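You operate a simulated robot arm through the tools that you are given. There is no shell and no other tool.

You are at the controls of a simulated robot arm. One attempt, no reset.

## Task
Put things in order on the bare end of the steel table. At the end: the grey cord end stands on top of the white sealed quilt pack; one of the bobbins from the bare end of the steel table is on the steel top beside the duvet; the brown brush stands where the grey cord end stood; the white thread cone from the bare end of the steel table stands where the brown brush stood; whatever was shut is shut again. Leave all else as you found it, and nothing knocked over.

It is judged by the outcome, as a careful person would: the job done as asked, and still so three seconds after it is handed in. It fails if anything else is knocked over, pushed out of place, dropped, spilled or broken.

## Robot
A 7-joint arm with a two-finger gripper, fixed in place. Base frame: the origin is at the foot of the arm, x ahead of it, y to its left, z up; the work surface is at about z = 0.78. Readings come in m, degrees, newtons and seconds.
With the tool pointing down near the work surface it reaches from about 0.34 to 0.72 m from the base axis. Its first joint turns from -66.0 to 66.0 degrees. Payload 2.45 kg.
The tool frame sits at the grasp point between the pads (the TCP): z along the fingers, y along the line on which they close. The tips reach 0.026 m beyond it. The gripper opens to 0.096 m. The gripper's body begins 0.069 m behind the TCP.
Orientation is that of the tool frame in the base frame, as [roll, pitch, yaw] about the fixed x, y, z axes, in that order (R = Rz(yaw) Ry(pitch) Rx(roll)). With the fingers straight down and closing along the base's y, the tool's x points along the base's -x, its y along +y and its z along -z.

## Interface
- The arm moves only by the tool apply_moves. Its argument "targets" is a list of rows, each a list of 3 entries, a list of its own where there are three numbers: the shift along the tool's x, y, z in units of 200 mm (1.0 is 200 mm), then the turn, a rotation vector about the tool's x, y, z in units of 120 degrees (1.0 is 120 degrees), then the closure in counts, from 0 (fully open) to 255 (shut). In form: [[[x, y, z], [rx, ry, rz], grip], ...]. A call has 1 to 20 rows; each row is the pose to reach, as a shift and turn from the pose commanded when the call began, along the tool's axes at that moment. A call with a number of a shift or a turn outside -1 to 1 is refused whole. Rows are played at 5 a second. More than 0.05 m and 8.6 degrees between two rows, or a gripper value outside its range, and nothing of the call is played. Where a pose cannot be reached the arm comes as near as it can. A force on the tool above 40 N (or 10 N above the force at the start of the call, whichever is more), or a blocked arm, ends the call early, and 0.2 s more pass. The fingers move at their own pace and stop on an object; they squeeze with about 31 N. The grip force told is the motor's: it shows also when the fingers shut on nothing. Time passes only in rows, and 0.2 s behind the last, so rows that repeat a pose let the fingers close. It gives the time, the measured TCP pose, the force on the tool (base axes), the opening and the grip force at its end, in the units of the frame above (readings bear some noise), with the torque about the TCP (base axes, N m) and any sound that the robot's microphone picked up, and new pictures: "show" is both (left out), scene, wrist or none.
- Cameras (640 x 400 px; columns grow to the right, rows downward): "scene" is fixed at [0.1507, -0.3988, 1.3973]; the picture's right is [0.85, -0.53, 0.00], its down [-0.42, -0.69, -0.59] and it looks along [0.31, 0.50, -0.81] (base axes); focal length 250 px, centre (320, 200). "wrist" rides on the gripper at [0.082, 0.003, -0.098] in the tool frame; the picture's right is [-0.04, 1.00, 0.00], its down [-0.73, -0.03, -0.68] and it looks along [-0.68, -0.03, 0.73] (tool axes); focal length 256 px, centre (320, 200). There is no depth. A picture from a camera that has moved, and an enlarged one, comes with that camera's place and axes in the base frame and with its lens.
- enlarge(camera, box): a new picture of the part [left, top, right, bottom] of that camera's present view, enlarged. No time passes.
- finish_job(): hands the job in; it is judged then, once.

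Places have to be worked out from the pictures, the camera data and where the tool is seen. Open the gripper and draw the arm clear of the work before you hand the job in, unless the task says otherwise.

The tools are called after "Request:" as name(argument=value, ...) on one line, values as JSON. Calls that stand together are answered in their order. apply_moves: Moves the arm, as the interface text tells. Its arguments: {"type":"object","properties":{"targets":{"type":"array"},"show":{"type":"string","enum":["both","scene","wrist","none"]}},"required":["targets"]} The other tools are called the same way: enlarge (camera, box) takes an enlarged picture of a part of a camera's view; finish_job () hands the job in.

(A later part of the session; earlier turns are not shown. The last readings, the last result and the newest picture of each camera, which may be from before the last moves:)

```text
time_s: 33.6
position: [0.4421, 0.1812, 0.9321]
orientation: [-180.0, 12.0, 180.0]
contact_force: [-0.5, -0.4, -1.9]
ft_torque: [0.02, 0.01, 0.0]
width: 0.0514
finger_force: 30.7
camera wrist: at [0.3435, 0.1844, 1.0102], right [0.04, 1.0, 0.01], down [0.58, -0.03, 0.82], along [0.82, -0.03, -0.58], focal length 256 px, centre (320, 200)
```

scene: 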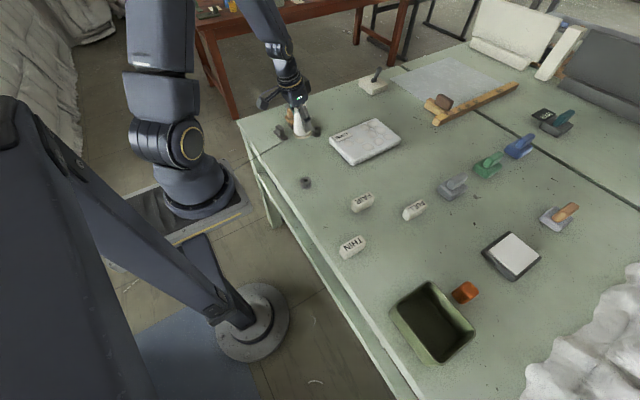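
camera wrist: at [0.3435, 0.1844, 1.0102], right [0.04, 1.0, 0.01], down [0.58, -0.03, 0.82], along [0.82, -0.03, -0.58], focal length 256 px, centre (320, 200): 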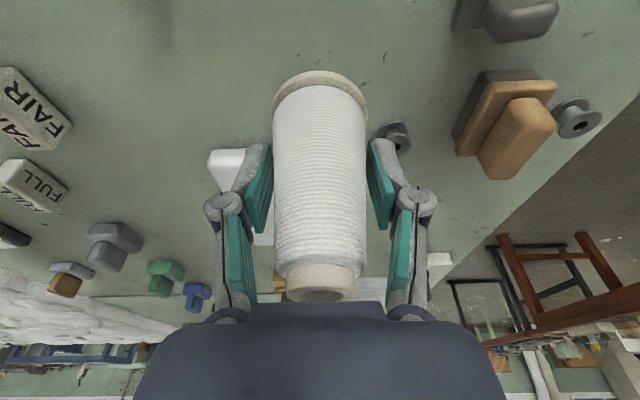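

The cone is held upright with its bottom about 0.88, clear of everything. I'll carry it in an arc around the parked brush to above (0.621, 0.359).

Request:
apply_moves(targets=[[[-0.22, 0.05, 0.047], [0, 0, 0], 255], [[-0.44, 0.125, 0.094], [0, 0, 0], 255], [[-0.587, 0.3, 0.125], [0, 0, 0], 255], [[-0.685, 0.5, 0.146], [0, 0, 0], 255], [[-0.782, 0.7, 0.166], [0, 0, 0], 255], [[-0.87, 0.89, 0.185], [0, 0, 0], 255], [[-0.87, 0.89, 0.185], [0, 0, 0], 255]], show="both")

```text
time_s: 35.2
position: [0.62, 0.3584, 0.9311]
orientation: [-179.9, 11.9, 179.8]
contact_force: [-0.2, 0.2, -1.6]
ft_torque: [0.0, 0.0, 0.04]
width: 0.0515
finger_force: 31.1
camera wrist: at [0.5209, 0.3612, 1.0098], right [0.04, 1.0, 0.01], down [0.58, -0.03, 0.82], along [0.82, -0.03, -0.58], focal length 256 px, centre (320, 200)
```

scene: 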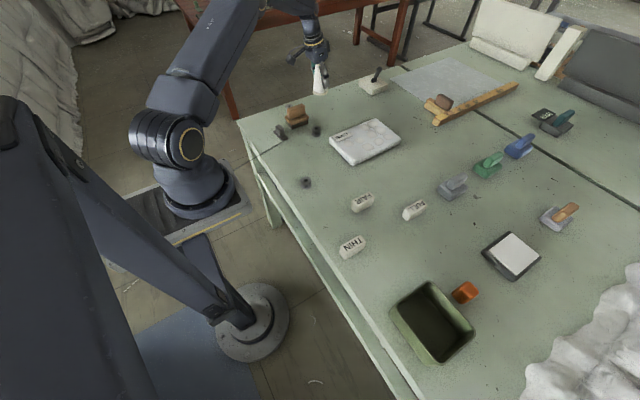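
wrist: 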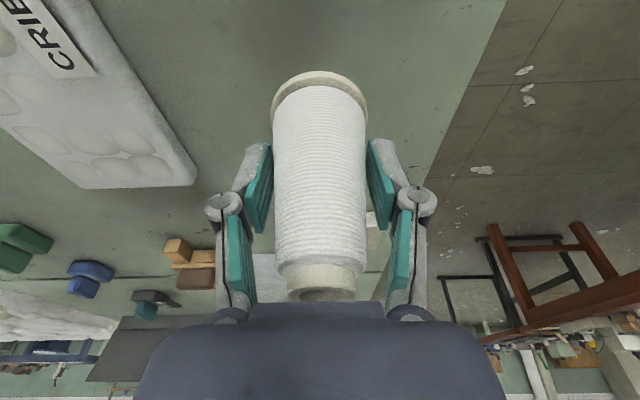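

Above the target at (0.620, 0.358), and in reach. I'll lower to just above the table.

Request:
apply_moves(targets=[[[0.04, 0, 0.19], [0, 0, 0], 255], [[0.076, 0, 0.357], [0, 0, 0], 255], [[0.094, 0, 0.44], [0, 0, 0], 255], [[0.1, 0, 0.47], [0, 0, 0], 255], [[0.1, 0, 0.47], [0, 0, 0], 255]], show="wrist")

```text
time_s: 36.4
position: [0.6198, 0.3579, 0.834]
orientation: [179.9, 12.0, 179.9]
contact_force: [-0.8, 0.5, -1.6]
ft_torque: [0.01, -0.03, 0.01]
width: 0.0517
finger_force: 31.0
camera wrist: at [0.521, 0.3618, 0.9143], right [0.04, 1.0, 0.01], down [0.58, -0.03, 0.82], along [0.82, -0.03, -0.58], focal length 256 px, centre (320, 200)
```

wrist: 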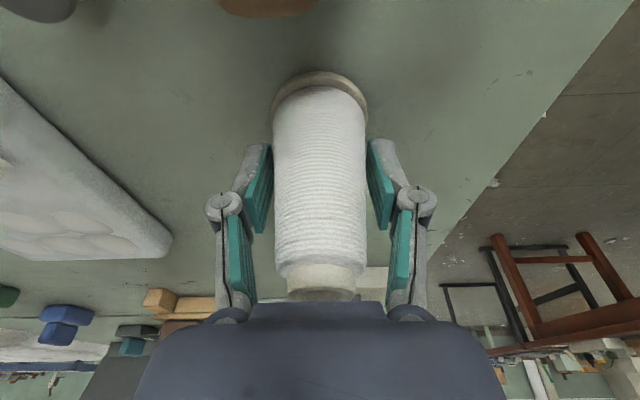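

Close now. I'll step down in 1 mm increments to touch.

Request:
apply_moves(targets=[[[0.001, 0, 0.005], [0, 0, 0], 255], [[0.002, 0, 0.01], [0, 0, 0], 255], [[0.002, 0, 0.01], [0, 0, 0], 255]], show="none")

```text
time_s: 37.2
position: [0.6213, 0.358, 0.8344]
orientation: [180.0, 11.9, 179.8]
contact_force: [0.4, -0.5, -1.7]
ft_torque: [0.0, 0.02, 0.0]
width: 0.0515
finger_force: 31.0
```

Still hanging. Two more millimetres.

Request:
apply_moves(targets=[[[0.001, 0, 0.005], [0, 0, 0], 255], [[0.002, 0, 0.01], [0, 0, 0], 255], [[0.002, 0, 0.01], [0, 0, 0], 255]], show="none")

```text
time_s: 38.0
position: [0.6212, 0.358, 0.8325]
orientation: [-179.9, 12.0, 179.9]
contact_force: [-1.7, -0.9, 4.5]
ft_torque: [0.05, 0.1, 0.06]
width: 0.0514
finger_force: 31.2
```

Light contact (4.5 N): the cone's base is on the table. I'll open the fingers here.

Request:
apply_moves(targets=[[[0, 0, 0], [0, 0, 0], 0], [[0, 0, 0], [0, 0, 0], 0], [[0, 0, 0], [0, 0, 0], 0], [[0, 0, 0], [0, 0, 0], 0], [[0, 0, 0], [0, 0, 0], 0]], show="both")

```text
time_s: 39.2
position: [0.6214, 0.3587, 0.831]
orientation: [-180.0, 12.0, 179.9]
contact_force: [0.9, -0.3, 0.3]
ft_torque: [-0.02, 0.03, 0.04]
width: 0.0962
finger_force: 0.1
camera wrist: at [0.5216, 0.3619, 0.91], right [0.04, 1.0, 0.01], down [0.58, -0.03, 0.82], along [0.82, -0.03, -0.58], focal length 256 px, centre (320, 200)
```

scene: 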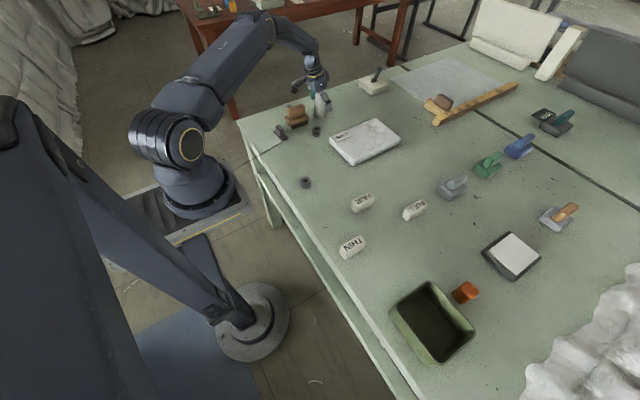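
wrist: 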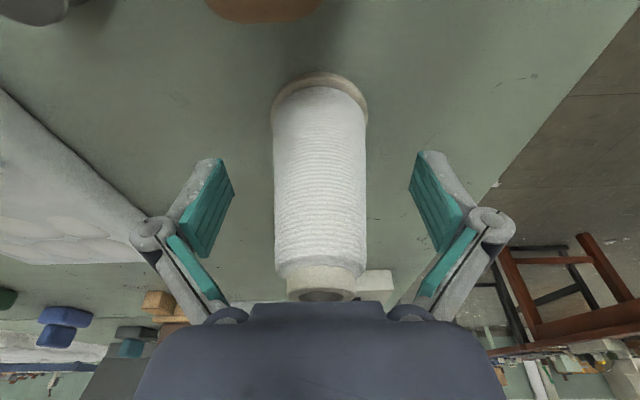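

The cone stands on its own, upright. I'll rise straight up clear of it, then withdraw toward the cord end's position.

Request:
apply_moves(targets=[[[-0.042, 0, -0.196], [0, 0, 0], 0], [[-0.083, 0, -0.391], [0, 0, 0], 0], [[-0.125, 0, -0.587], [0, 0, 0], 0], [[0.07, 0, -0.629], [0, 0, 0], 0], [[0.266, 0, -0.67], [0, 0, 0], 0], [[0.462, 0, -0.712], [0, 0, 0], 0], [[0.657, -0.1, -0.753], [0, 0, 0], 0], [[0.853, -0.2, -0.795], [0, 0, 0], 0]], show="none")

```text
time_s: 41.0
position: [0.4192, 0.3176, 0.9526]
orientation: [-180.0, 12.0, 179.8]
contact_force: [0.1, 0.1, -0.3]
ft_torque: [0.01, -0.01, -0.04]
width: 0.096
finger_force: 0.0
```

Clear of the cone. I'll bring the tool back to straight down over the cord end and look.

Request:
apply_moves(targets=[[[0, 0, 0], [0, 0.05, 0], 0], [[0, 0, 0], [0, 0.1, 0], 0], [[0, 0, 0], [0, 0.1, 0], 0]], show="both")

```text
time_s: 41.8
position: [0.4198, 0.3173, 0.952]
orientation: [180.0, -0.1, 180.0]
contact_force: [0.3, 0.2, -0.2]
ft_torque: [-0.02, 0.06, 0.05]
width: 0.0958
finger_force: 0.0
camera wrist: at [0.34, 0.3213, 1.0494], right [0.04, 1.0, 0.0], down [0.73, -0.03, 0.68], along [0.68, -0.03, -0.73], focal length 256 px, centre (320, 200)
```

scene: 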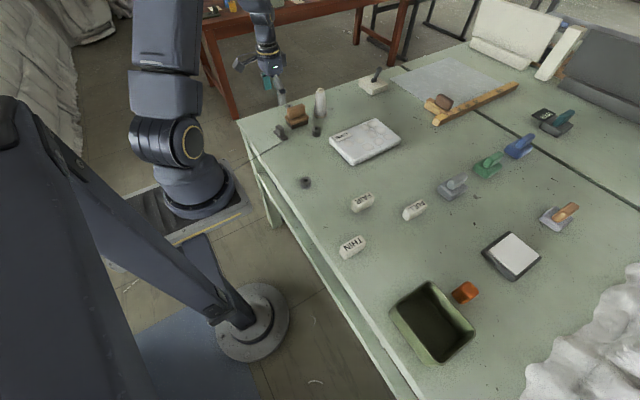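
wrist: 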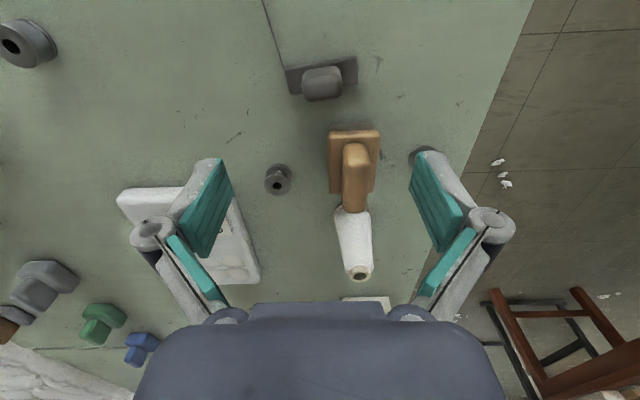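

Request:
enlarge(camera="wrist", box=[240, 0, 400, 120])

Request:
enlarge(camera="scene", box=[230, 80, 350, 170])

Request:
enlarge(camera="wrist", box=[100, 160, 300, 300])

```text
3.33 times, centred on (320, 60) of wrist
camera zoom: at [0.34, 0.3213, 1.0494], right [0.04, 1.0, 0.0], down [0.73, -0.03, 0.68], along [0.68, -0.03, -0.73], focal length 853 px, centre (320, 667)
```

zoom: 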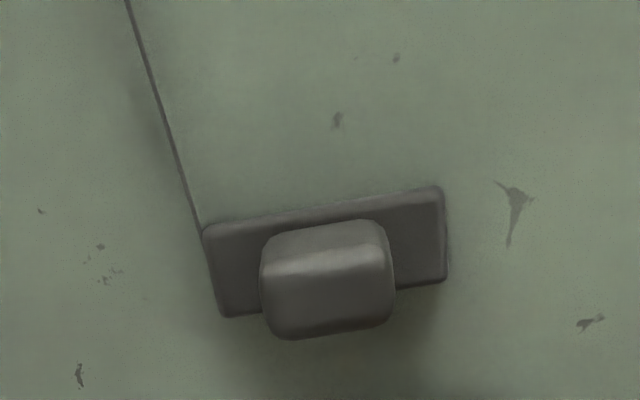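

```text
4.44 times, centred on (290, 125) of scene
camera zoom: at [0.1507, -0.3989, 1.3973], right [0.85, -0.53, 0.0], down [-0.42, -0.69, -0.59], along [0.31, 0.5, -0.81], focal length 1112 px, centre (453, 533)
```

zoom: 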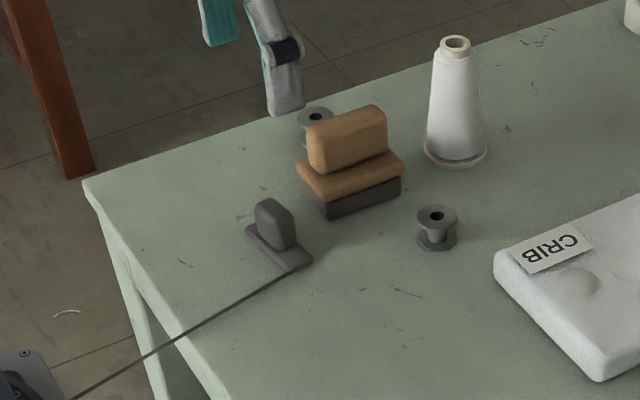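

```text
2.86 times, centred on (200, 230) of wrist
camera zoom: at [0.34, 0.3213, 1.0494], right [0.04, 1.0, 0.0], down [0.73, -0.03, 0.68], along [0.68, -0.03, -0.73], focal length 731 px, centre (663, 114)
```

zoom: 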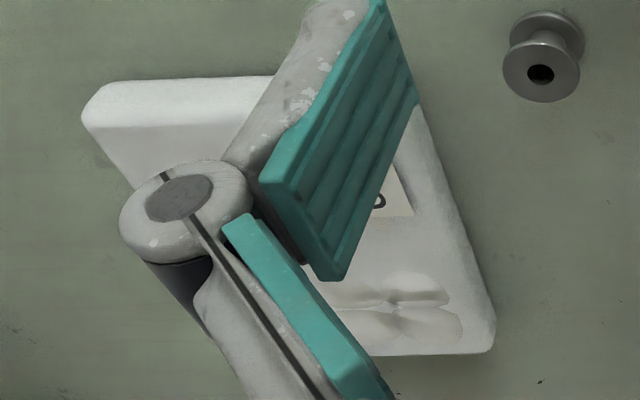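

Cord end: plate centre at about (0.421, 0.320), turned 6.9°. The block is about 36 mm wide in the long direction, with its top near z 0.82 and the plate top near 0.79. The brush and cone stand well. I'll align the yaw and descend open around the block.

Request:
apply_moves(targets=[[[-0.006, 0.0125, 0.1], [0, 0, -0.0575], 0], [[-0.006, 0.0125, 0.3], [0, 0, -0.0575], 0], [[-0.006, 0.0125, 0.5], [0, 0, -0.0575], 0], [[-0.006, 0.0125, 0.6], [0, 0, -0.0575], 0], [[-0.006, 0.0125, 0.645], [0, 0, -0.0575], 0], [[-0.006, 0.0125, 0.645], [0, 0, -0.0575], 0]], show="both")

```text
time_s: 43.2
position: [0.4225, 0.3211, 0.8223]
orientation: [180.0, 0.0, -173.1]
contact_force: [0.7, 1.7, 0.4]
ft_torque: [0.0, 0.04, -0.01]
width: 0.0958
finger_force: 0.1
camera wrist: at [0.3418, 0.3146, 0.92], right [-0.08, 1.0, 0.0], down [0.73, 0.06, 0.68], along [0.68, 0.05, -0.73], focal length 256 px, centre (320, 200)
```

scene: 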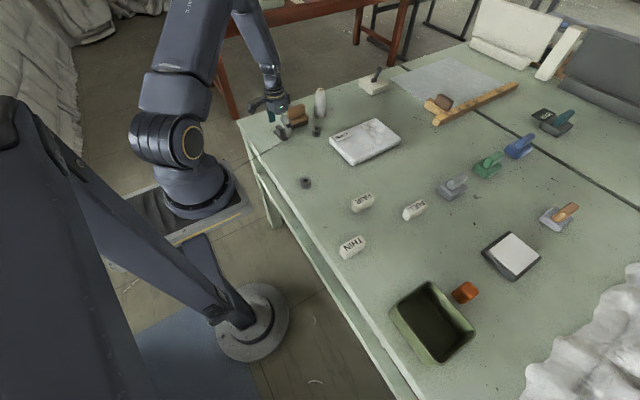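
wrist: 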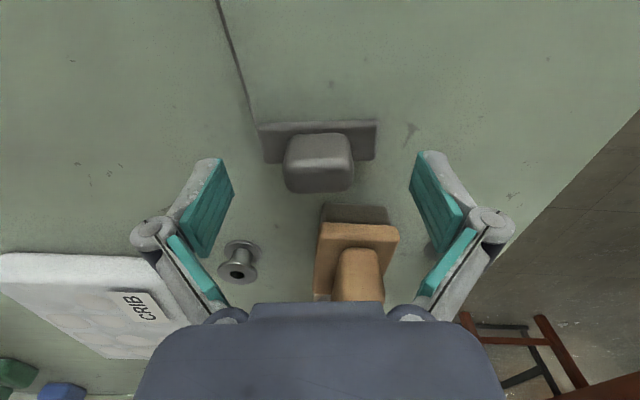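

Request:
enlarge(camera="wrist", box=[230, 90, 410, 220])

Request:
enlarge(camera="scene", box=[245, 80, 325, 150])

```text
3.08 times, centred on (320, 155) of wrist
camera zoom: at [0.3418, 0.3146, 0.92], right [-0.08, 1.0, 0.0], down [0.73, 0.06, 0.68], along [0.68, 0.05, -0.73], focal length 788 px, centre (320, 338)
```

zoom: 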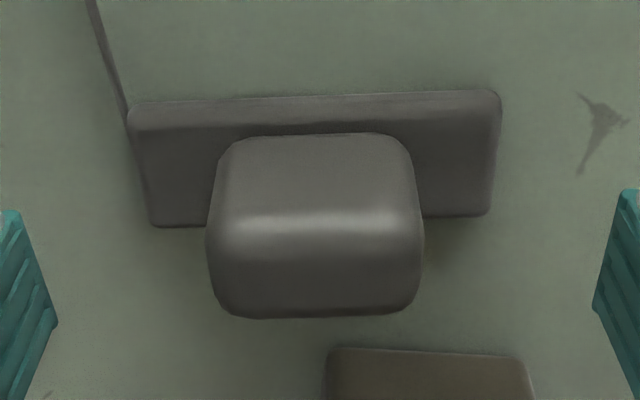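

```text
5.71 times, centred on (285, 115) of scene
camera zoom: at [0.1507, -0.3988, 1.3973], right [0.85, -0.53, 0.0], down [-0.42, -0.69, -0.59], along [0.31, 0.5, -0.81], focal length 1430 px, centre (520, 686)
```

zoom: 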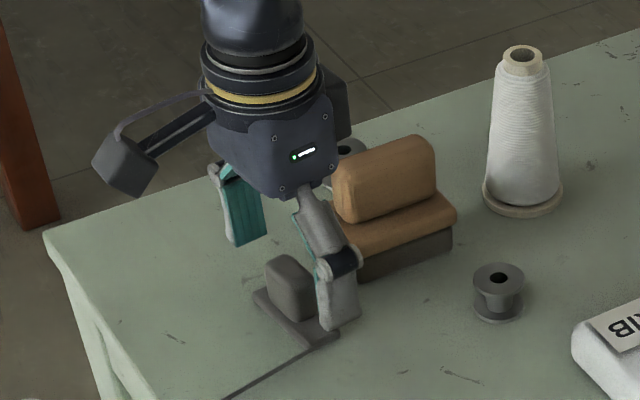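

The pads straddle the block, centred in x and y. I'll close now.

Request:
apply_moves(targets=[[[0, 0, 0], [0, 0, 0], 255], [[0, 0, 0], [0, 0, 0], 255], [[0, 0, 0], [0, 0, 0], 255], [[0, 0, 0], [0, 0, 0], 255], [[0, 0, 0], [0, 0, 0], 255], [[0, 0, 0], [0, 0, 0], 255]], show="wrist")

```text
time_s: 44.6
position: [0.4217, 0.3209, 0.8219]
orientation: [180.0, -0.1, -173.3]
contact_force: [-0.4, -0.3, 1.6]
ft_torque: [-0.03, 0.03, 0.0]
width: 0.0348
finger_force: 30.7
camera wrist: at [0.3418, 0.3145, 0.9203], right [-0.08, 1.0, 0.0], down [0.73, 0.06, 0.68], along [0.68, 0.05, -0.73], focal length 256 px, centre (320, 200)
```

wrist: 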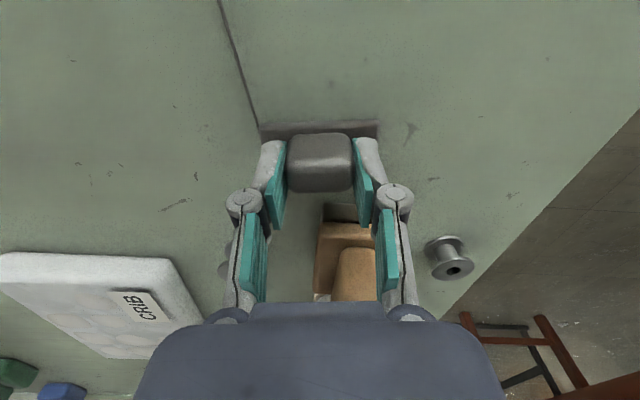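

Gripped at 0.035 m. I'll lift a little and watch the cord and the force.

Request:
apply_moves(targets=[[[0, 0, -0.05], [0, 0, 0], 255], [[0, 0, -0.15], [0, 0, 0], 255], [[0, 0, -0.3], [0, 0, 0], 255], [[0, 0, -0.3], [0, 0, 0], 255]], show="both")

```text
time_s: 45.6
position: [0.4218, 0.32, 0.8819]
orientation: [180.0, 0.0, -173.2]
contact_force: [0.4, -0.1, -0.4]
ft_torque: [0.02, 0.03, 0.01]
width: 0.0348
finger_force: 31.1
camera wrist: at [0.3413, 0.3144, 0.9804], right [-0.08, 1.0, 0.0], down [0.73, 0.06, 0.68], along [0.68, 0.05, -0.73], focal length 256 px, centre (320, 200)
```

scene: 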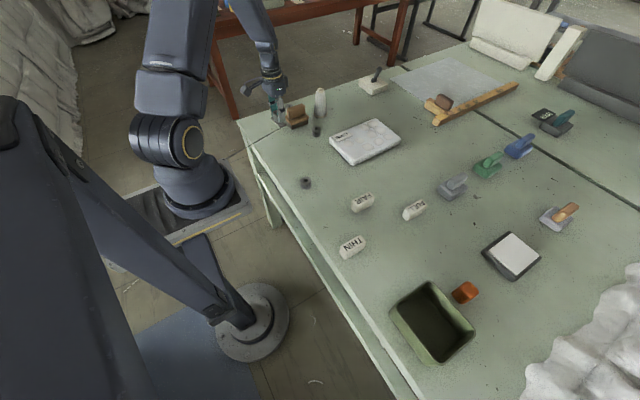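
wrist: 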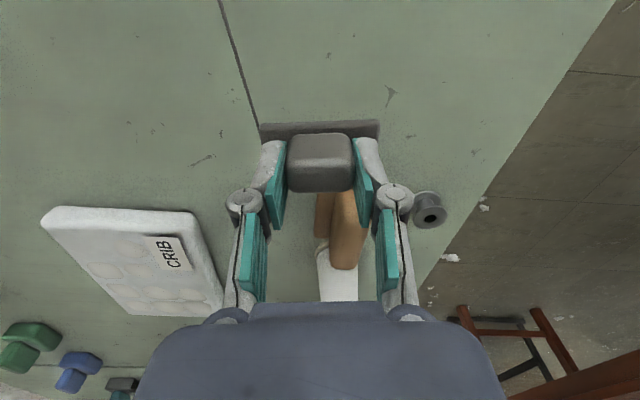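

Request:
enlarge(camera="scene", box=[200, 80, 340, 180])

Request:
enlarge(camera="wrist", box=[20, 180, 260, 330])

```text
4.00 times, centred on (270, 130) of scene
camera zoom: at [0.1507, -0.3988, 1.3973], right [0.85, -0.53, 0.0], down [-0.42, -0.69, -0.59], along [0.31, 0.5, -0.81], focal length 1001 px, centre (520, 480)
```

zoom: 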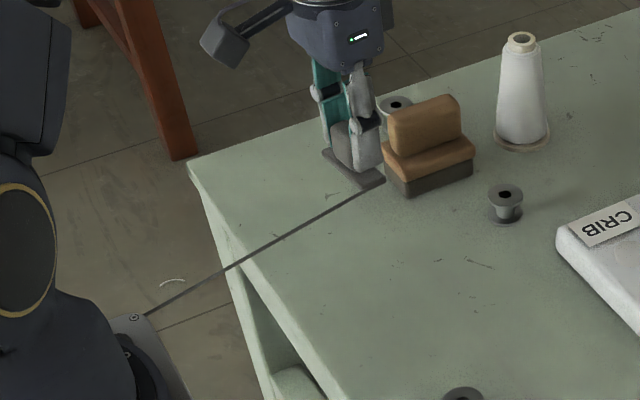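

```text
2.67 times, centred on (140, 255) of wrist
camera zoom: at [0.3413, 0.3144, 0.9804], right [-0.08, 1.0, 0.0], down [0.73, 0.06, 0.68], along [0.68, 0.05, -0.73], focal length 683 px, centre (800, 53)
```

zoom: 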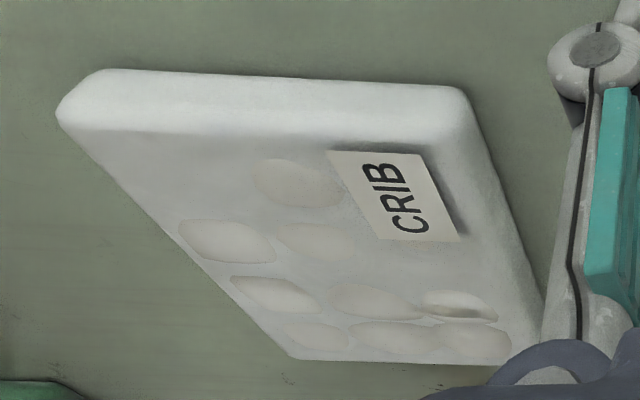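

The cord follows as a straight line with no pull felt. The pack spans about x 0.547–0.769, y 0.05–0.194, with its top near z 0.808. I'll lift higher and carry the cord end halfway, watching the cord.

Request:
apply_moves(targets=[[[0, 0, -0.2], [0, 0, 0], 255], [[0, 0, -0.4], [0, 0, 0], 255], [[-0.122, -0.14, -0.4], [0, 0, 0], 255], [[-0.244, -0.28, -0.4], [0, 0, 0], 255], [[-0.366, -0.42, -0.4], [0, 0, 0], 255], [[-0.487, -0.56, -0.4], [0, 0, 0], 255], [[-0.487, -0.56, -0.4], [0, 0, 0], 255]], show="both")

```text
time_s: 47.2
position: [0.5342, 0.2208, 0.9608]
orientation: [179.9, -0.1, -173.2]
contact_force: [0.4, 0.1, -0.6]
ft_torque: [-0.01, 0.01, -0.01]
width: 0.0347
finger_force: 31.1
camera wrist: at [0.4528, 0.215, 1.0596], right [-0.08, 1.0, 0.0], down [0.73, 0.06, 0.68], along [0.68, 0.05, -0.73], focal length 256 px, centre (320, 200)
```

scene: 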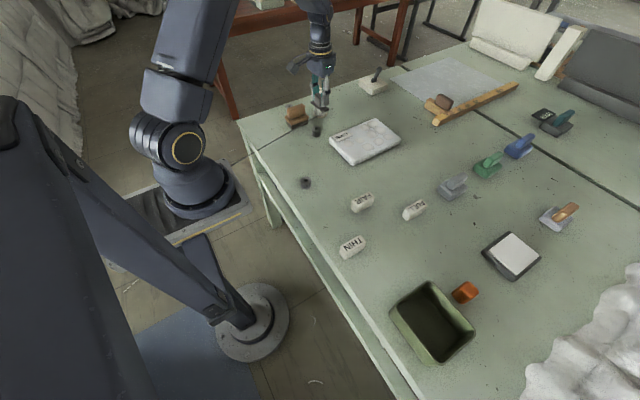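
wrist: 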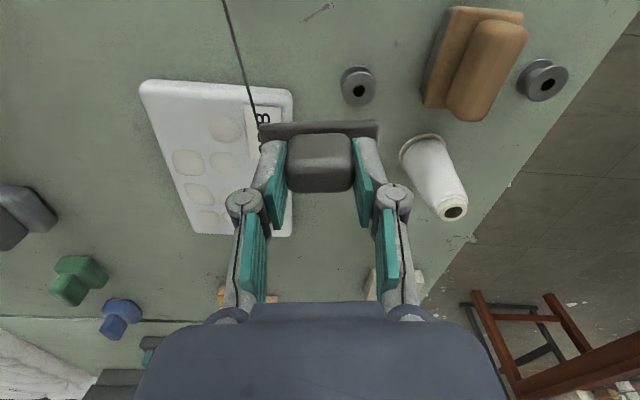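

Request:
enlarge(camera="scene", box=[200, 60, 410, 190])

Request:
enlarge(camera="wrist", box=[110, 0, 390, 250])

```text
3.05 times, centred on (305, 125) of scene
camera zoom: at [0.1507, -0.3989, 1.3973], right [0.85, -0.53, 0.0], down [-0.42, -0.69, -0.59], along [0.31, 0.5, -0.81], focal length 762 px, centre (366, 429)
```

zoom: 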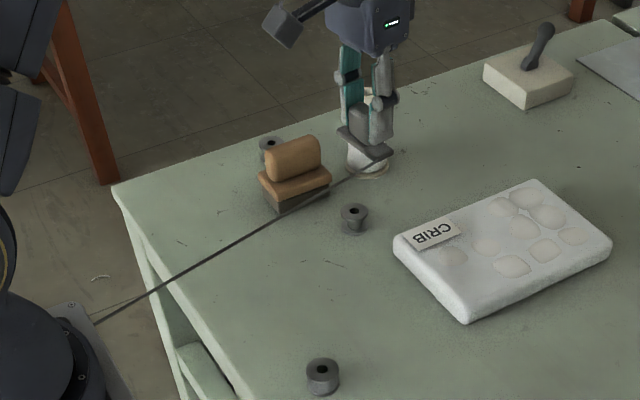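

```text
1.60 times, centred on (250, 125) of wrist
camera zoom: at [0.4528, 0.215, 1.0596], right [-0.08, 1.0, 0.0], down [0.73, 0.06, 0.68], along [0.68, 0.05, -0.73], focal length 410 px, centre (432, 320)
```

zoom: 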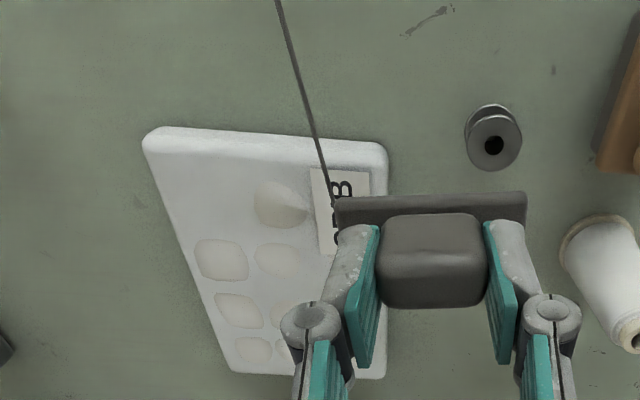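

The cord trails freely and clears the brush and bobbins. I refine the pack to x 0.554–0.777, y 0.045–0.194. I'll carry the cord end over to about (0.65, 0.112) and lower to just above the pack.

Request:
apply_moves(targets=[[[-0.128, -0.152, 0], [0, 0, 0], 255], [[-0.256, -0.305, 0], [0, 0, 0], 255], [[-0.384, -0.458, 0], [0, 0, 0], 255], [[-0.512, -0.61, 0], [0, 0, 0], 255], [[-0.512, -0.61, 0.2], [0, 0, 0], 255], [[-0.512, -0.61, 0.4], [0, 0, 0], 255], [[-0.512, -0.61, 0.49], [0, 0, 0], 255], [[-0.512, -0.61, 0.49], [0, 0, 0], 255]], show="both")

```text
time_s: 49.0
position: [0.6499, 0.1128, 0.8637]
orientation: [180.0, 0.0, -173.2]
contact_force: [-0.9, 0.0, 0.1]
ft_torque: [0.02, 0.03, 0.02]
width: 0.0348
finger_force: 30.5
camera wrist: at [0.5685, 0.1059, 0.9612], right [-0.08, 1.0, 0.0], down [0.73, 0.06, 0.68], along [0.68, 0.05, -0.73], focal length 256 px, centre (320, 200)
```

scene: 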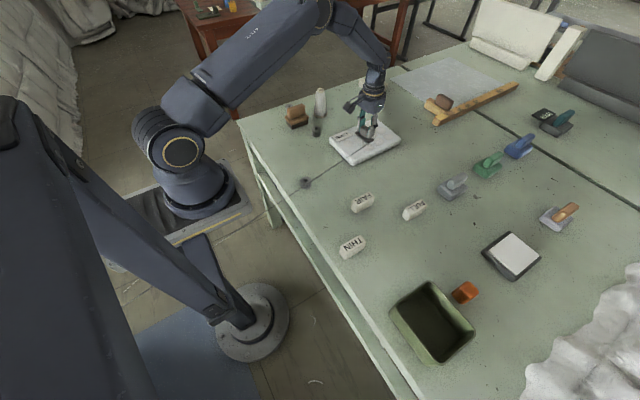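
wrist: 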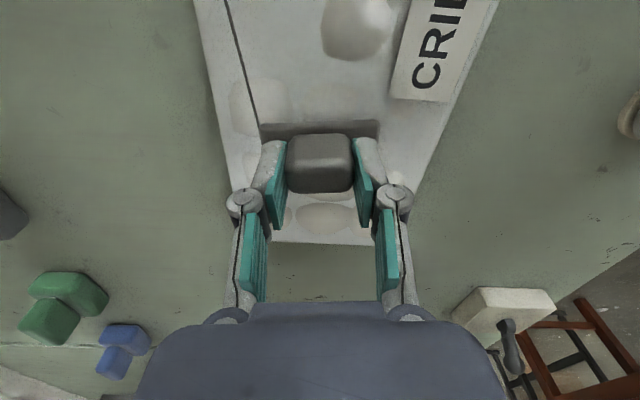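

Request:
enlarge(camera="scene", box=[220, 80, 420, 230])

Request:
enlarge(camera="wrist", box=[180, 0, 480, 260])

```text
2.67 times, centred on (320, 155) of scene
camera zoom: at [0.1507, -0.3988, 1.3973], right [0.85, -0.53, 0.0], down [-0.42, -0.69, -0.59], along [0.31, 0.5, -0.81], focal length 667 px, centre (320, 320)
```

zoom: 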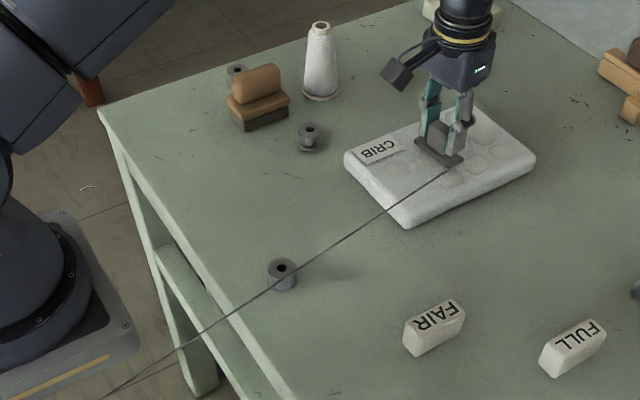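

```text
1.54 times, centred on (330, 130) of wrist
camera zoom: at [0.5685, 0.1059, 0.9612], right [-0.08, 1.0, 0.0], down [0.73, 0.06, 0.68], along [0.68, 0.05, -0.73], focal length 394 px, centre (305, 308)
```

zoom: 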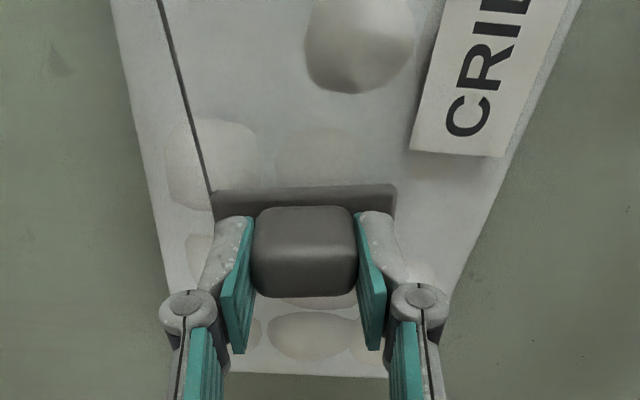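

Request:
enlarge(camera="scene", box=[200, 150, 330, 260])

Request:
enlarge(camera="scene", box=[285, 100, 405, 190])

```text
3.64 times, centred on (265, 205) of scene
camera zoom: at [0.1507, -0.3988, 1.3973], right [0.85, -0.53, 0.0], down [-0.42, -0.69, -0.59], along [0.31, 0.5, -0.81], focal length 910 px, centre (520, 182)
```

zoom: 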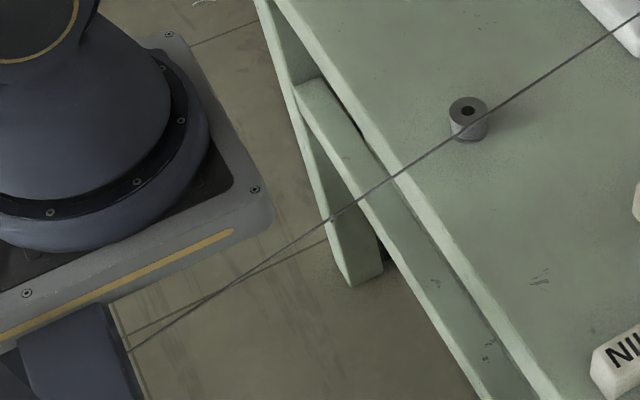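

```text
4.44 times, centred on (345, 145) of scene
camera zoom: at [0.1507, -0.3988, 1.3973], right [0.85, -0.53, 0.0], down [-0.42, -0.69, -0.59], along [0.31, 0.5, -0.81], focal length 1112 px, centre (209, 444)
```

zoom: 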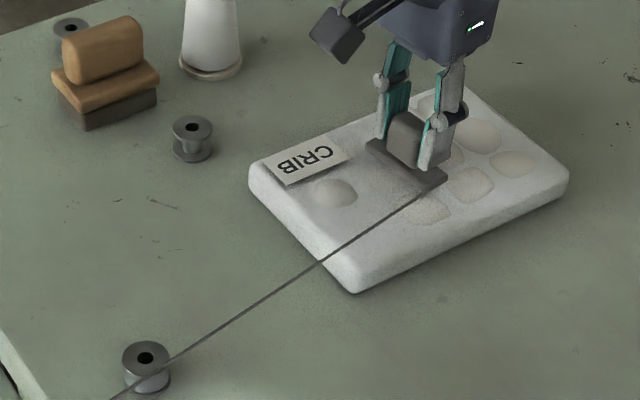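

The cord runs as a straight, level line and misses bobbin C both sideways and in height, with no pull felt. I'll lower onto the pack in small steps.

Request:
apply_moves(targets=[[[0, 0, 0.02], [0, 0, 0], 255], [[0, 0, 0.035], [0, 0, 0], 255], [[0, 0, 0.045], [0, 0, 0], 255], [[0, 0, 0.045], [0, 0, 0], 255]], show="wrist")

```text
time_s: 50.0
position: [0.6481, 0.1126, 0.8551]
orientation: [180.0, 0.0, -173.2]
contact_force: [-0.6, -0.1, 0.3]
ft_torque: [-0.01, -0.01, 0.01]
width: 0.0349
finger_force: 31.3
camera wrist: at [0.5677, 0.1063, 0.9527], right [-0.08, 1.0, 0.0], down [0.73, 0.06, 0.68], along [0.68, 0.05, -0.73], focal length 256 px, centre (320, 200)
```

wrist: 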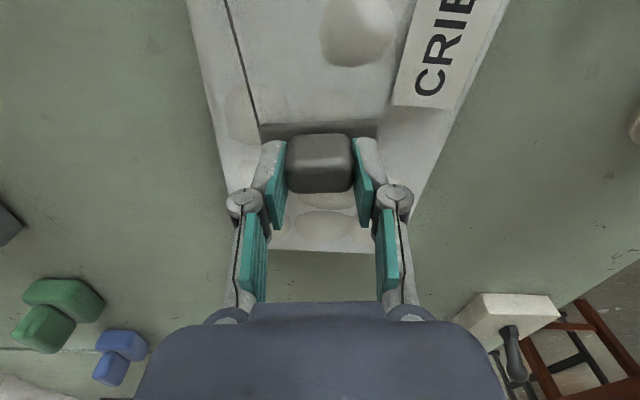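

No contact yet at 0.855. I'll continue down in small steps.

Request:
apply_moves(targets=[[[0, 0, 0.01], [0, 0, 0], 255], [[0, 0, 0.02], [0, 0, 0], 255], [[0, 0, 0.02], [0, 0, 0], 255]], show="none")

```text
time_s: 50.8
position: [0.6489, 0.113, 0.8522]
orientation: [180.0, 0.1, -173.2]
contact_force: [-4.5, -0.9, 15.2]
ft_torque: [-0.04, 0.23, 0.0]
width: 0.035
finger_force: 30.8
```

Contact (15 N) at z 0.852, so the pack top is about 0.81. I'll ease off and open gently.

Request:
apply_moves(targets=[[[0, 0, -0.004], [0, 0, 0], 255], [[0, 0, -0.004], [0, 0, 0], 150], [[0, 0, -0.004], [0, 0, 0], 80], [[0, 0, -0.004], [0, 0, 0], 60], [[0, 0, -0.004], [0, 0, 0], 60], [[0, 0, -0.004], [0, 0, 0], 60]], show="both")

```text
time_s: 52.2
position: [0.6481, 0.1119, 0.8518]
orientation: [180.0, 0.0, -173.2]
contact_force: [0.2, 0.8, 0.4]
ft_torque: [-0.01, 0.01, -0.02]
width: 0.0738
finger_force: 0.1
camera wrist: at [0.5676, 0.1062, 0.9498], right [-0.08, 1.0, 0.0], down [0.73, 0.06, 0.68], along [0.68, 0.05, -0.73], focal length 256 px, centre (320, 200)
```

scene: 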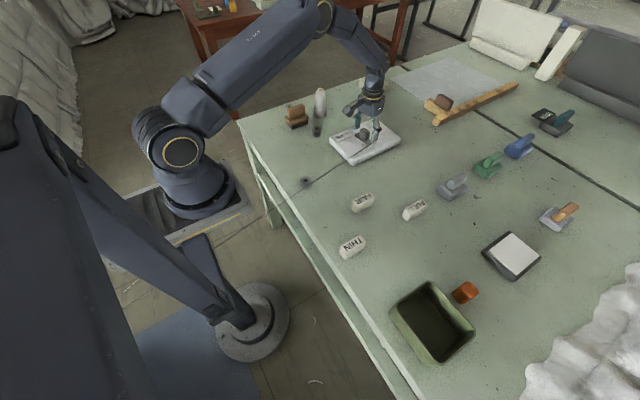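
wrist: 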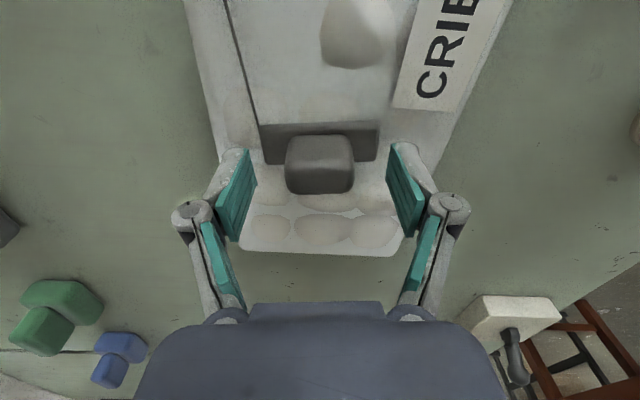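

The cord end is standing on the pack. I'll retreat straight up and check.

Request:
apply_moves(targets=[[[0, 0, -0.1], [0, 0, 0], 60], [[0, 0, -0.3], [0, 0, 0], 60], [[0, 0, -0.5], [0, 0, 0], 60], [[0, 0, -0.65], [0, 0, 0], 0], [[0, 0, -0.65], [0, 0, 0], 0]], show="both")

Request:
enlarge(camera="scene", box=[220, 70, 420, 220])

```text
time_s: 53.4
position: [0.6467, 0.1133, 0.9807]
orientation: [-179.9, 0.0, -173.3]
contact_force: [0.9, -0.3, 0.1]
ft_torque: [-0.04, 0.01, -0.02]
width: 0.096
finger_force: 0.1
camera wrist: at [0.5665, 0.1067, 1.0799], right [-0.08, 1.0, 0.0], down [0.73, 0.06, 0.68], along [0.68, 0.05, -0.73], focal length 256 px, centre (320, 200)
```

scene: 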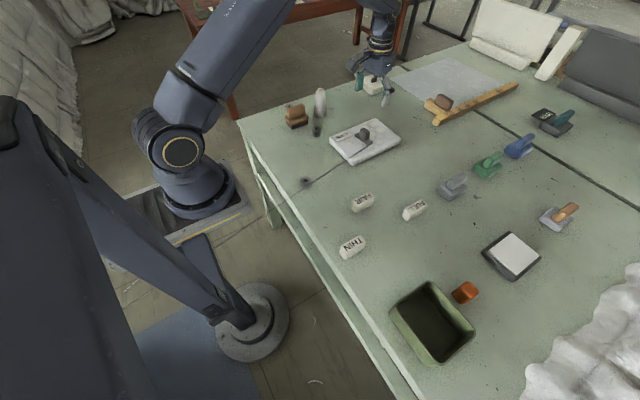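
wrist: 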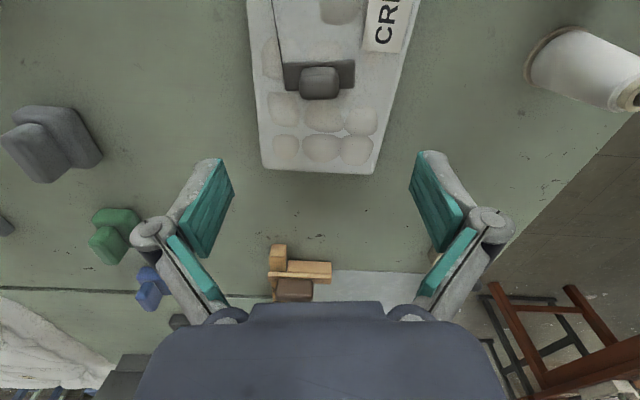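

```text
2.67 times, centred on (320, 145) of scene
camera zoom: at [0.1507, -0.3988, 1.3973], right [0.85, -0.53, 0.0], down [-0.42, -0.69, -0.59], along [0.31, 0.5, -0.81], focal length 667 px, centre (320, 347)
```

zoom: 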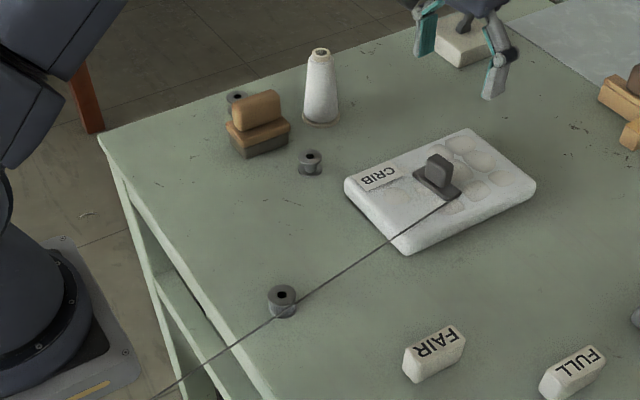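

The cord end stands squarely on the pack, and everything else is in place. Next I'll fetch the brush, starting halfway back and undoing the small yaw.

Request:
apply_moves(targets=[[[0.073, 0.16, 0], [0, 0, 0.02], 0], [[0.146, 0.32, 0], [0, 0, 0.04], 0], [[0.219, 0.48, 0], [0, 0, 0.0567], 0], [[0.2915, 0.639, 0], [0, 0, 0.0567], 0], [[0.2915, 0.639, 0], [0, 0, 0.0567], 0]], show="none")

```text
time_s: 54.6
position: [0.5752, 0.2326, 0.9819]
orientation: [180.0, -0.1, 179.9]
contact_force: [-0.3, 0.5, -0.4]
ft_torque: [0.01, -0.01, 0.05]
width: 0.0957
finger_force: 0.0
```

Now over to above the brush's handle at about (0.507, 0.3515).

Request:
apply_moves(targets=[[[0.115, 0.2, 0], [0, 0, 0], 0], [[0.23, 0.4, 0], [0, 0, 0], 0], [[0.34, 0.595, 0], [0, 0, 0], 0], [[0.34, 0.595, 0], [0, 0, 0], 0]], show="both")

Request:
enlarge(camera="wrist", box=[240, 10, 420, 150])

```text
time_s: 55.6
position: [0.5067, 0.3516, 0.9822]
orientation: [-180.0, -0.1, -180.0]
contact_force: [0.5, -0.2, -0.4]
ft_torque: [-0.01, 0.01, 0.0]
width: 0.096
finger_force: 0.1
camera wrist: at [0.4269, 0.3545, 1.0806], right [0.04, 1.0, 0.0], down [0.73, -0.03, 0.68], along [0.68, -0.03, -0.73], focal length 256 px, centre (320, 200)
```

scene: 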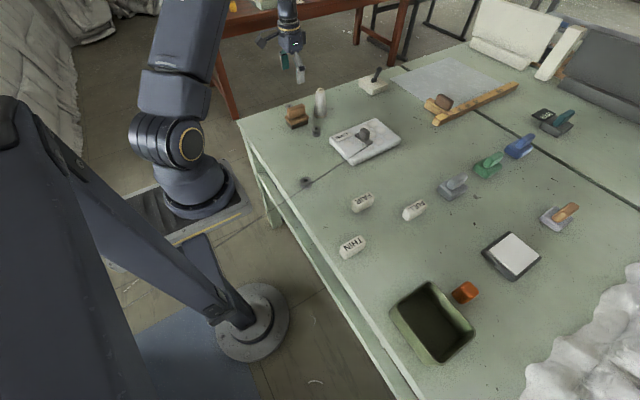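
wrist: 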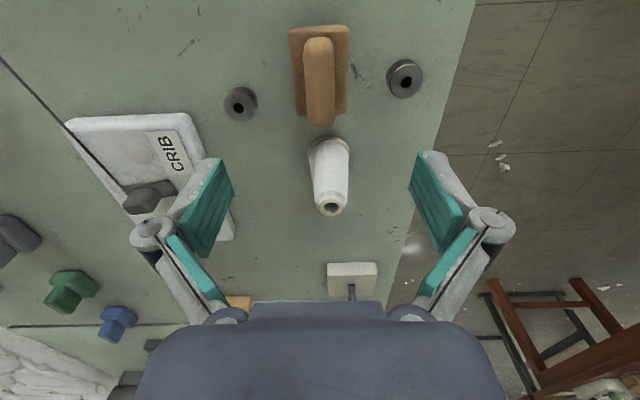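

```text
2.86 times, centred on (330, 80) of wrist
camera zoom: at [0.4269, 0.3545, 1.0806], right [0.04, 1.0, 0.0], down [0.73, -0.03, 0.68], along [0.68, -0.03, -0.73], focal length 731 px, centre (291, 543)
```

zoom: 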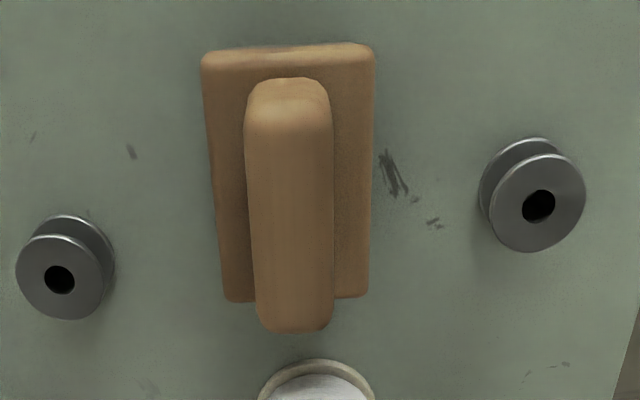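

The handle is directly below, upright and square. I'll descend open to grasp height (z ≈ 0.847).

Request:
apply_moves(targets=[[[0, 0, 0.2], [0, 0, 0], 0], [[0, 0, 0.4], [0, 0, 0], 0], [[0, 0, 0.58], [0, 0, 0], 0], [[0, 0, 0.65], [0, 0, 0], 0], [[0, 0, 0.676], [0, 0, 0], 0], [[0, 0, 0.676], [0, 0, 0], 0]], show="wrist")

```text
time_s: 57.0
position: [0.5055, 0.3521, 0.8459]
orientation: [-180.0, 0.0, -179.9]
contact_force: [0.5, 0.4, 0.1]
ft_torque: [0.01, -0.02, 0.03]
width: 0.0961
finger_force: 0.1
camera wrist: at [0.426, 0.355, 0.9449], right [0.04, 1.0, 0.0], down [0.73, -0.03, 0.68], along [0.68, -0.03, -0.73], focal length 256 px, centre (320, 200)
```

wrist: 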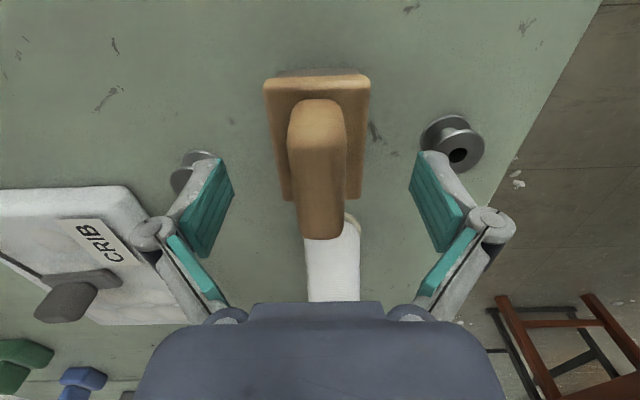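

Well centred and free of contact. Closing on the handle.

Request:
apply_moves(targets=[[[0, 0, 0], [0, 0, 0], 255], [[0, 0, 0], [0, 0, 0], 255], [[0, 0, 0], [0, 0, 0], 255], [[0, 0, 0], [0, 0, 0], 255], [[0, 0, 0], [0, 0, 0], 255], [[0, 0, 0], [0, 0, 0], 255], [[0, 0, 0], [0, 0, 0], 255]], show="none")

```text
time_s: 58.6
position: [0.5063, 0.3527, 0.8457]
orientation: [-180.0, 0.0, 180.0]
contact_force: [-0.3, -0.3, 0.5]
ft_torque: [0.03, 0.0, 0.0]
width: 0.0255
finger_force: 31.0
```

Held (0.0255 m). I'll lift a little and carry it to the cord end's former place at (0.421, 0.320).

Request:
apply_moves(targets=[[[0, 0, -0.15], [0, 0, 0], 255], [[0, 0, -0.3], [0, 0, 0], 255], [[0.14, -0.054, -0.3], [0, 0, 0], 255], [[0.28, -0.108, -0.3], [0, 0, 0], 255], [[0.426, -0.163, -0.3], [0, 0, 0], 255], [[0.426, -0.163, -0.3], [0, 0, 0], 255]], show="both")

```text
time_s: 60.0
position: [0.4221, 0.317, 0.9073]
orientation: [-180.0, 0.1, -180.0]
contact_force: [0.5, 0.1, -1.1]
ft_torque: [0.0, -0.03, 0.0]
width: 0.0252
finger_force: 31.6
camera wrist: at [0.3413, 0.3207, 1.0052], right [0.04, 1.0, 0.0], down [0.73, -0.03, 0.68], along [0.68, -0.03, -0.73], focal length 256 px, centre (320, 200)
```

scene: 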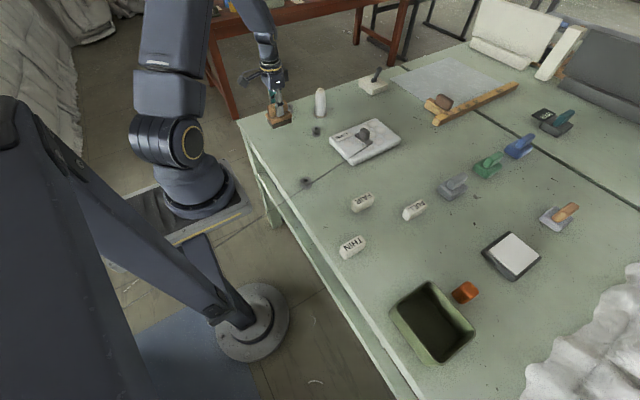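
wrist: 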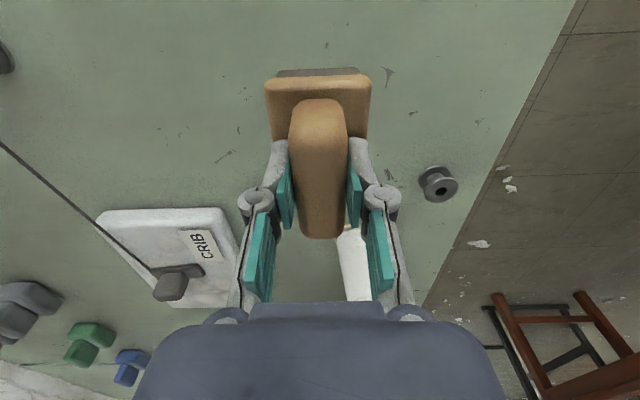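

Above the target with everything clear. Lowering to just over the table.

Request:
apply_moves(targets=[[[0, 0.005, 0.15], [0, 0, 0], 255], [[0, 0.005, 0.25], [0, 0, 0], 255], [[0, 0.005, 0.29], [0, 0, 0], 255], [[0, 0.005, 0.29], [0, 0, 0], 255]], show="none")

```text
time_s: 61.0
position: [0.4229, 0.32, 0.8474]
orientation: [180.0, 0.0, 179.9]
contact_force: [0.2, 0.3, -0.5]
ft_torque: [0.01, -0.04, -0.01]
width: 0.0253
finger_force: 30.7
```

Request:
apply_moves(targets=[[[0, 0, 0.005], [0, 0, 0], 255], [[0, 0, 0.01], [0, 0, 0], 255], [[0, 0, 0.01], [0, 0, 0], 255]], show="none")

```text
time_s: 61.8
position: [0.4237, 0.3196, 0.8465]
orientation: [-180.0, -0.1, -180.0]
contact_force: [-3.1, -2.3, 9.7]
ft_torque: [-0.11, 0.14, -0.01]
width: 0.0254
finger_force: 30.1
```

The table is felt (about 10 N), so the brush stands at (0.423, 0.320). I'll open and rise clear.

Request:
apply_moves(targets=[[[0, 0, 0], [0, 0, 0], 0], [[0, 0, 0], [0, 0, 0], 0], [[0, 0, 0], [0, 0, 0], 0], [[0, 0, 0], [0, 0, 0], 0], [[0, 0, 0], [0, 0, 0], 0], [[0, 0, -0.1], [0, 0, 0], 0], [[0, 0, -0.3], [0, 0, 0], 0], [[0, 0, -0.5], [0, 0, 0], 0], [[0, 0, -0.7], [0, 0, 0], 0], [[0, 0, -0.7], [0, 0, 0], 0]], show="both")

Request:
enlarge(camera="scene", box=[220, 70, 420, 220])

```text
time_s: 64.0
position: [0.4219, 0.3196, 0.9865]
orientation: [-180.0, 0.0, -180.0]
contact_force: [0.2, 0.6, -0.3]
ft_torque: [-0.03, 0.03, 0.01]
width: 0.096
finger_force: 0.0
camera wrist: at [0.3419, 0.3223, 1.0851], right [0.04, 1.0, 0.0], down [0.73, -0.03, 0.68], along [0.68, -0.03, -0.73], focal length 256 px, centre (320, 200)
```

scene: 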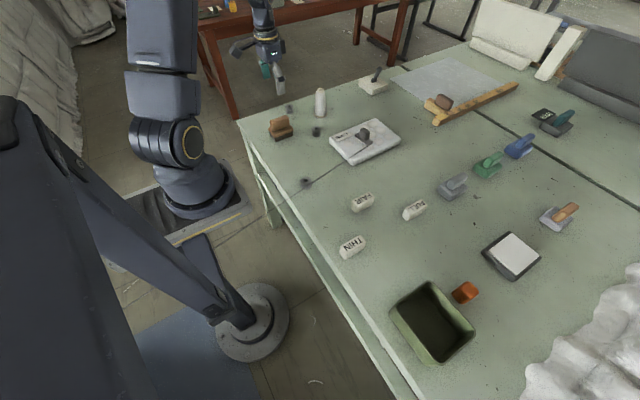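
wrist: 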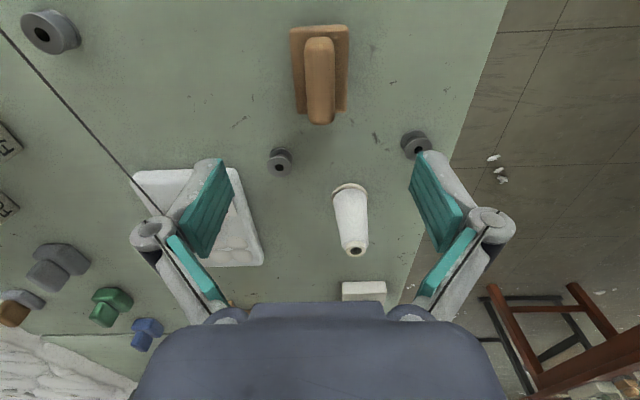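

```text
2.67 times, centred on (320, 145) of scene
camera zoom: at [0.1507, -0.3989, 1.3973], right [0.85, -0.53, 0.0], down [-0.42, -0.69, -0.59], along [0.31, 0.5, -0.81], focal length 667 px, centre (320, 347)
```

zoom: 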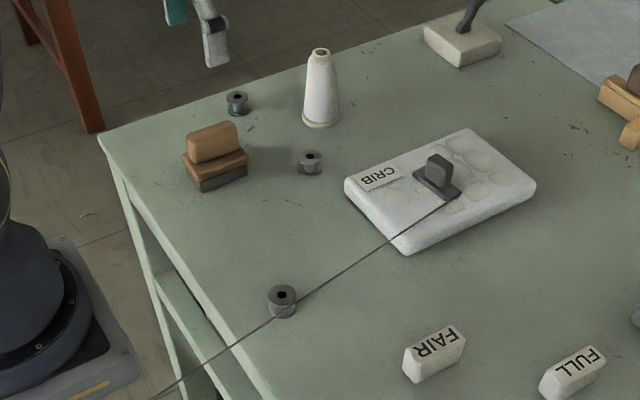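

Brush, cone and cord end all stand properly. For the bobbin I'll take the middle one (B), which is well away from the cord; zooming to measure it.

Request:
enlarge(camera="wrist", box=[230, 120, 350, 200])

Request:
enlarge(camera="scene", box=[380, 250, 640, 400])

```text
5.00 times, centred on (290, 160) of wrist
camera zoom: at [0.3419, 0.3223, 1.0851], right [0.04, 1.0, 0.0], down [0.73, -0.03, 0.68], along [0.68, -0.03, -0.73], focal length 1280 px, centre (470, 400)
```

zoom: 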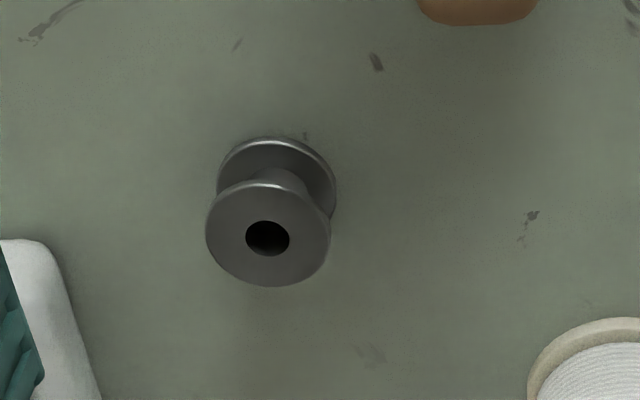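

```text
2.46 times, centred on (510, 325) of scene
camera zoom: at [0.1507, -0.3989, 1.3973], right [0.85, -0.53, 0.0], down [-0.42, -0.69, -0.59], along [0.31, 0.5, -0.81], focal length 616 px, centre (-148, -108)
```

zoom: 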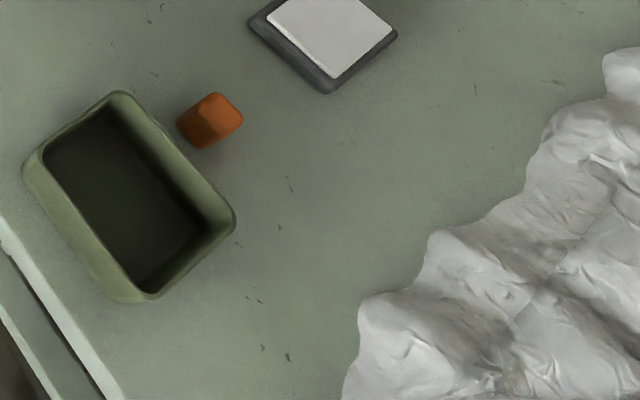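

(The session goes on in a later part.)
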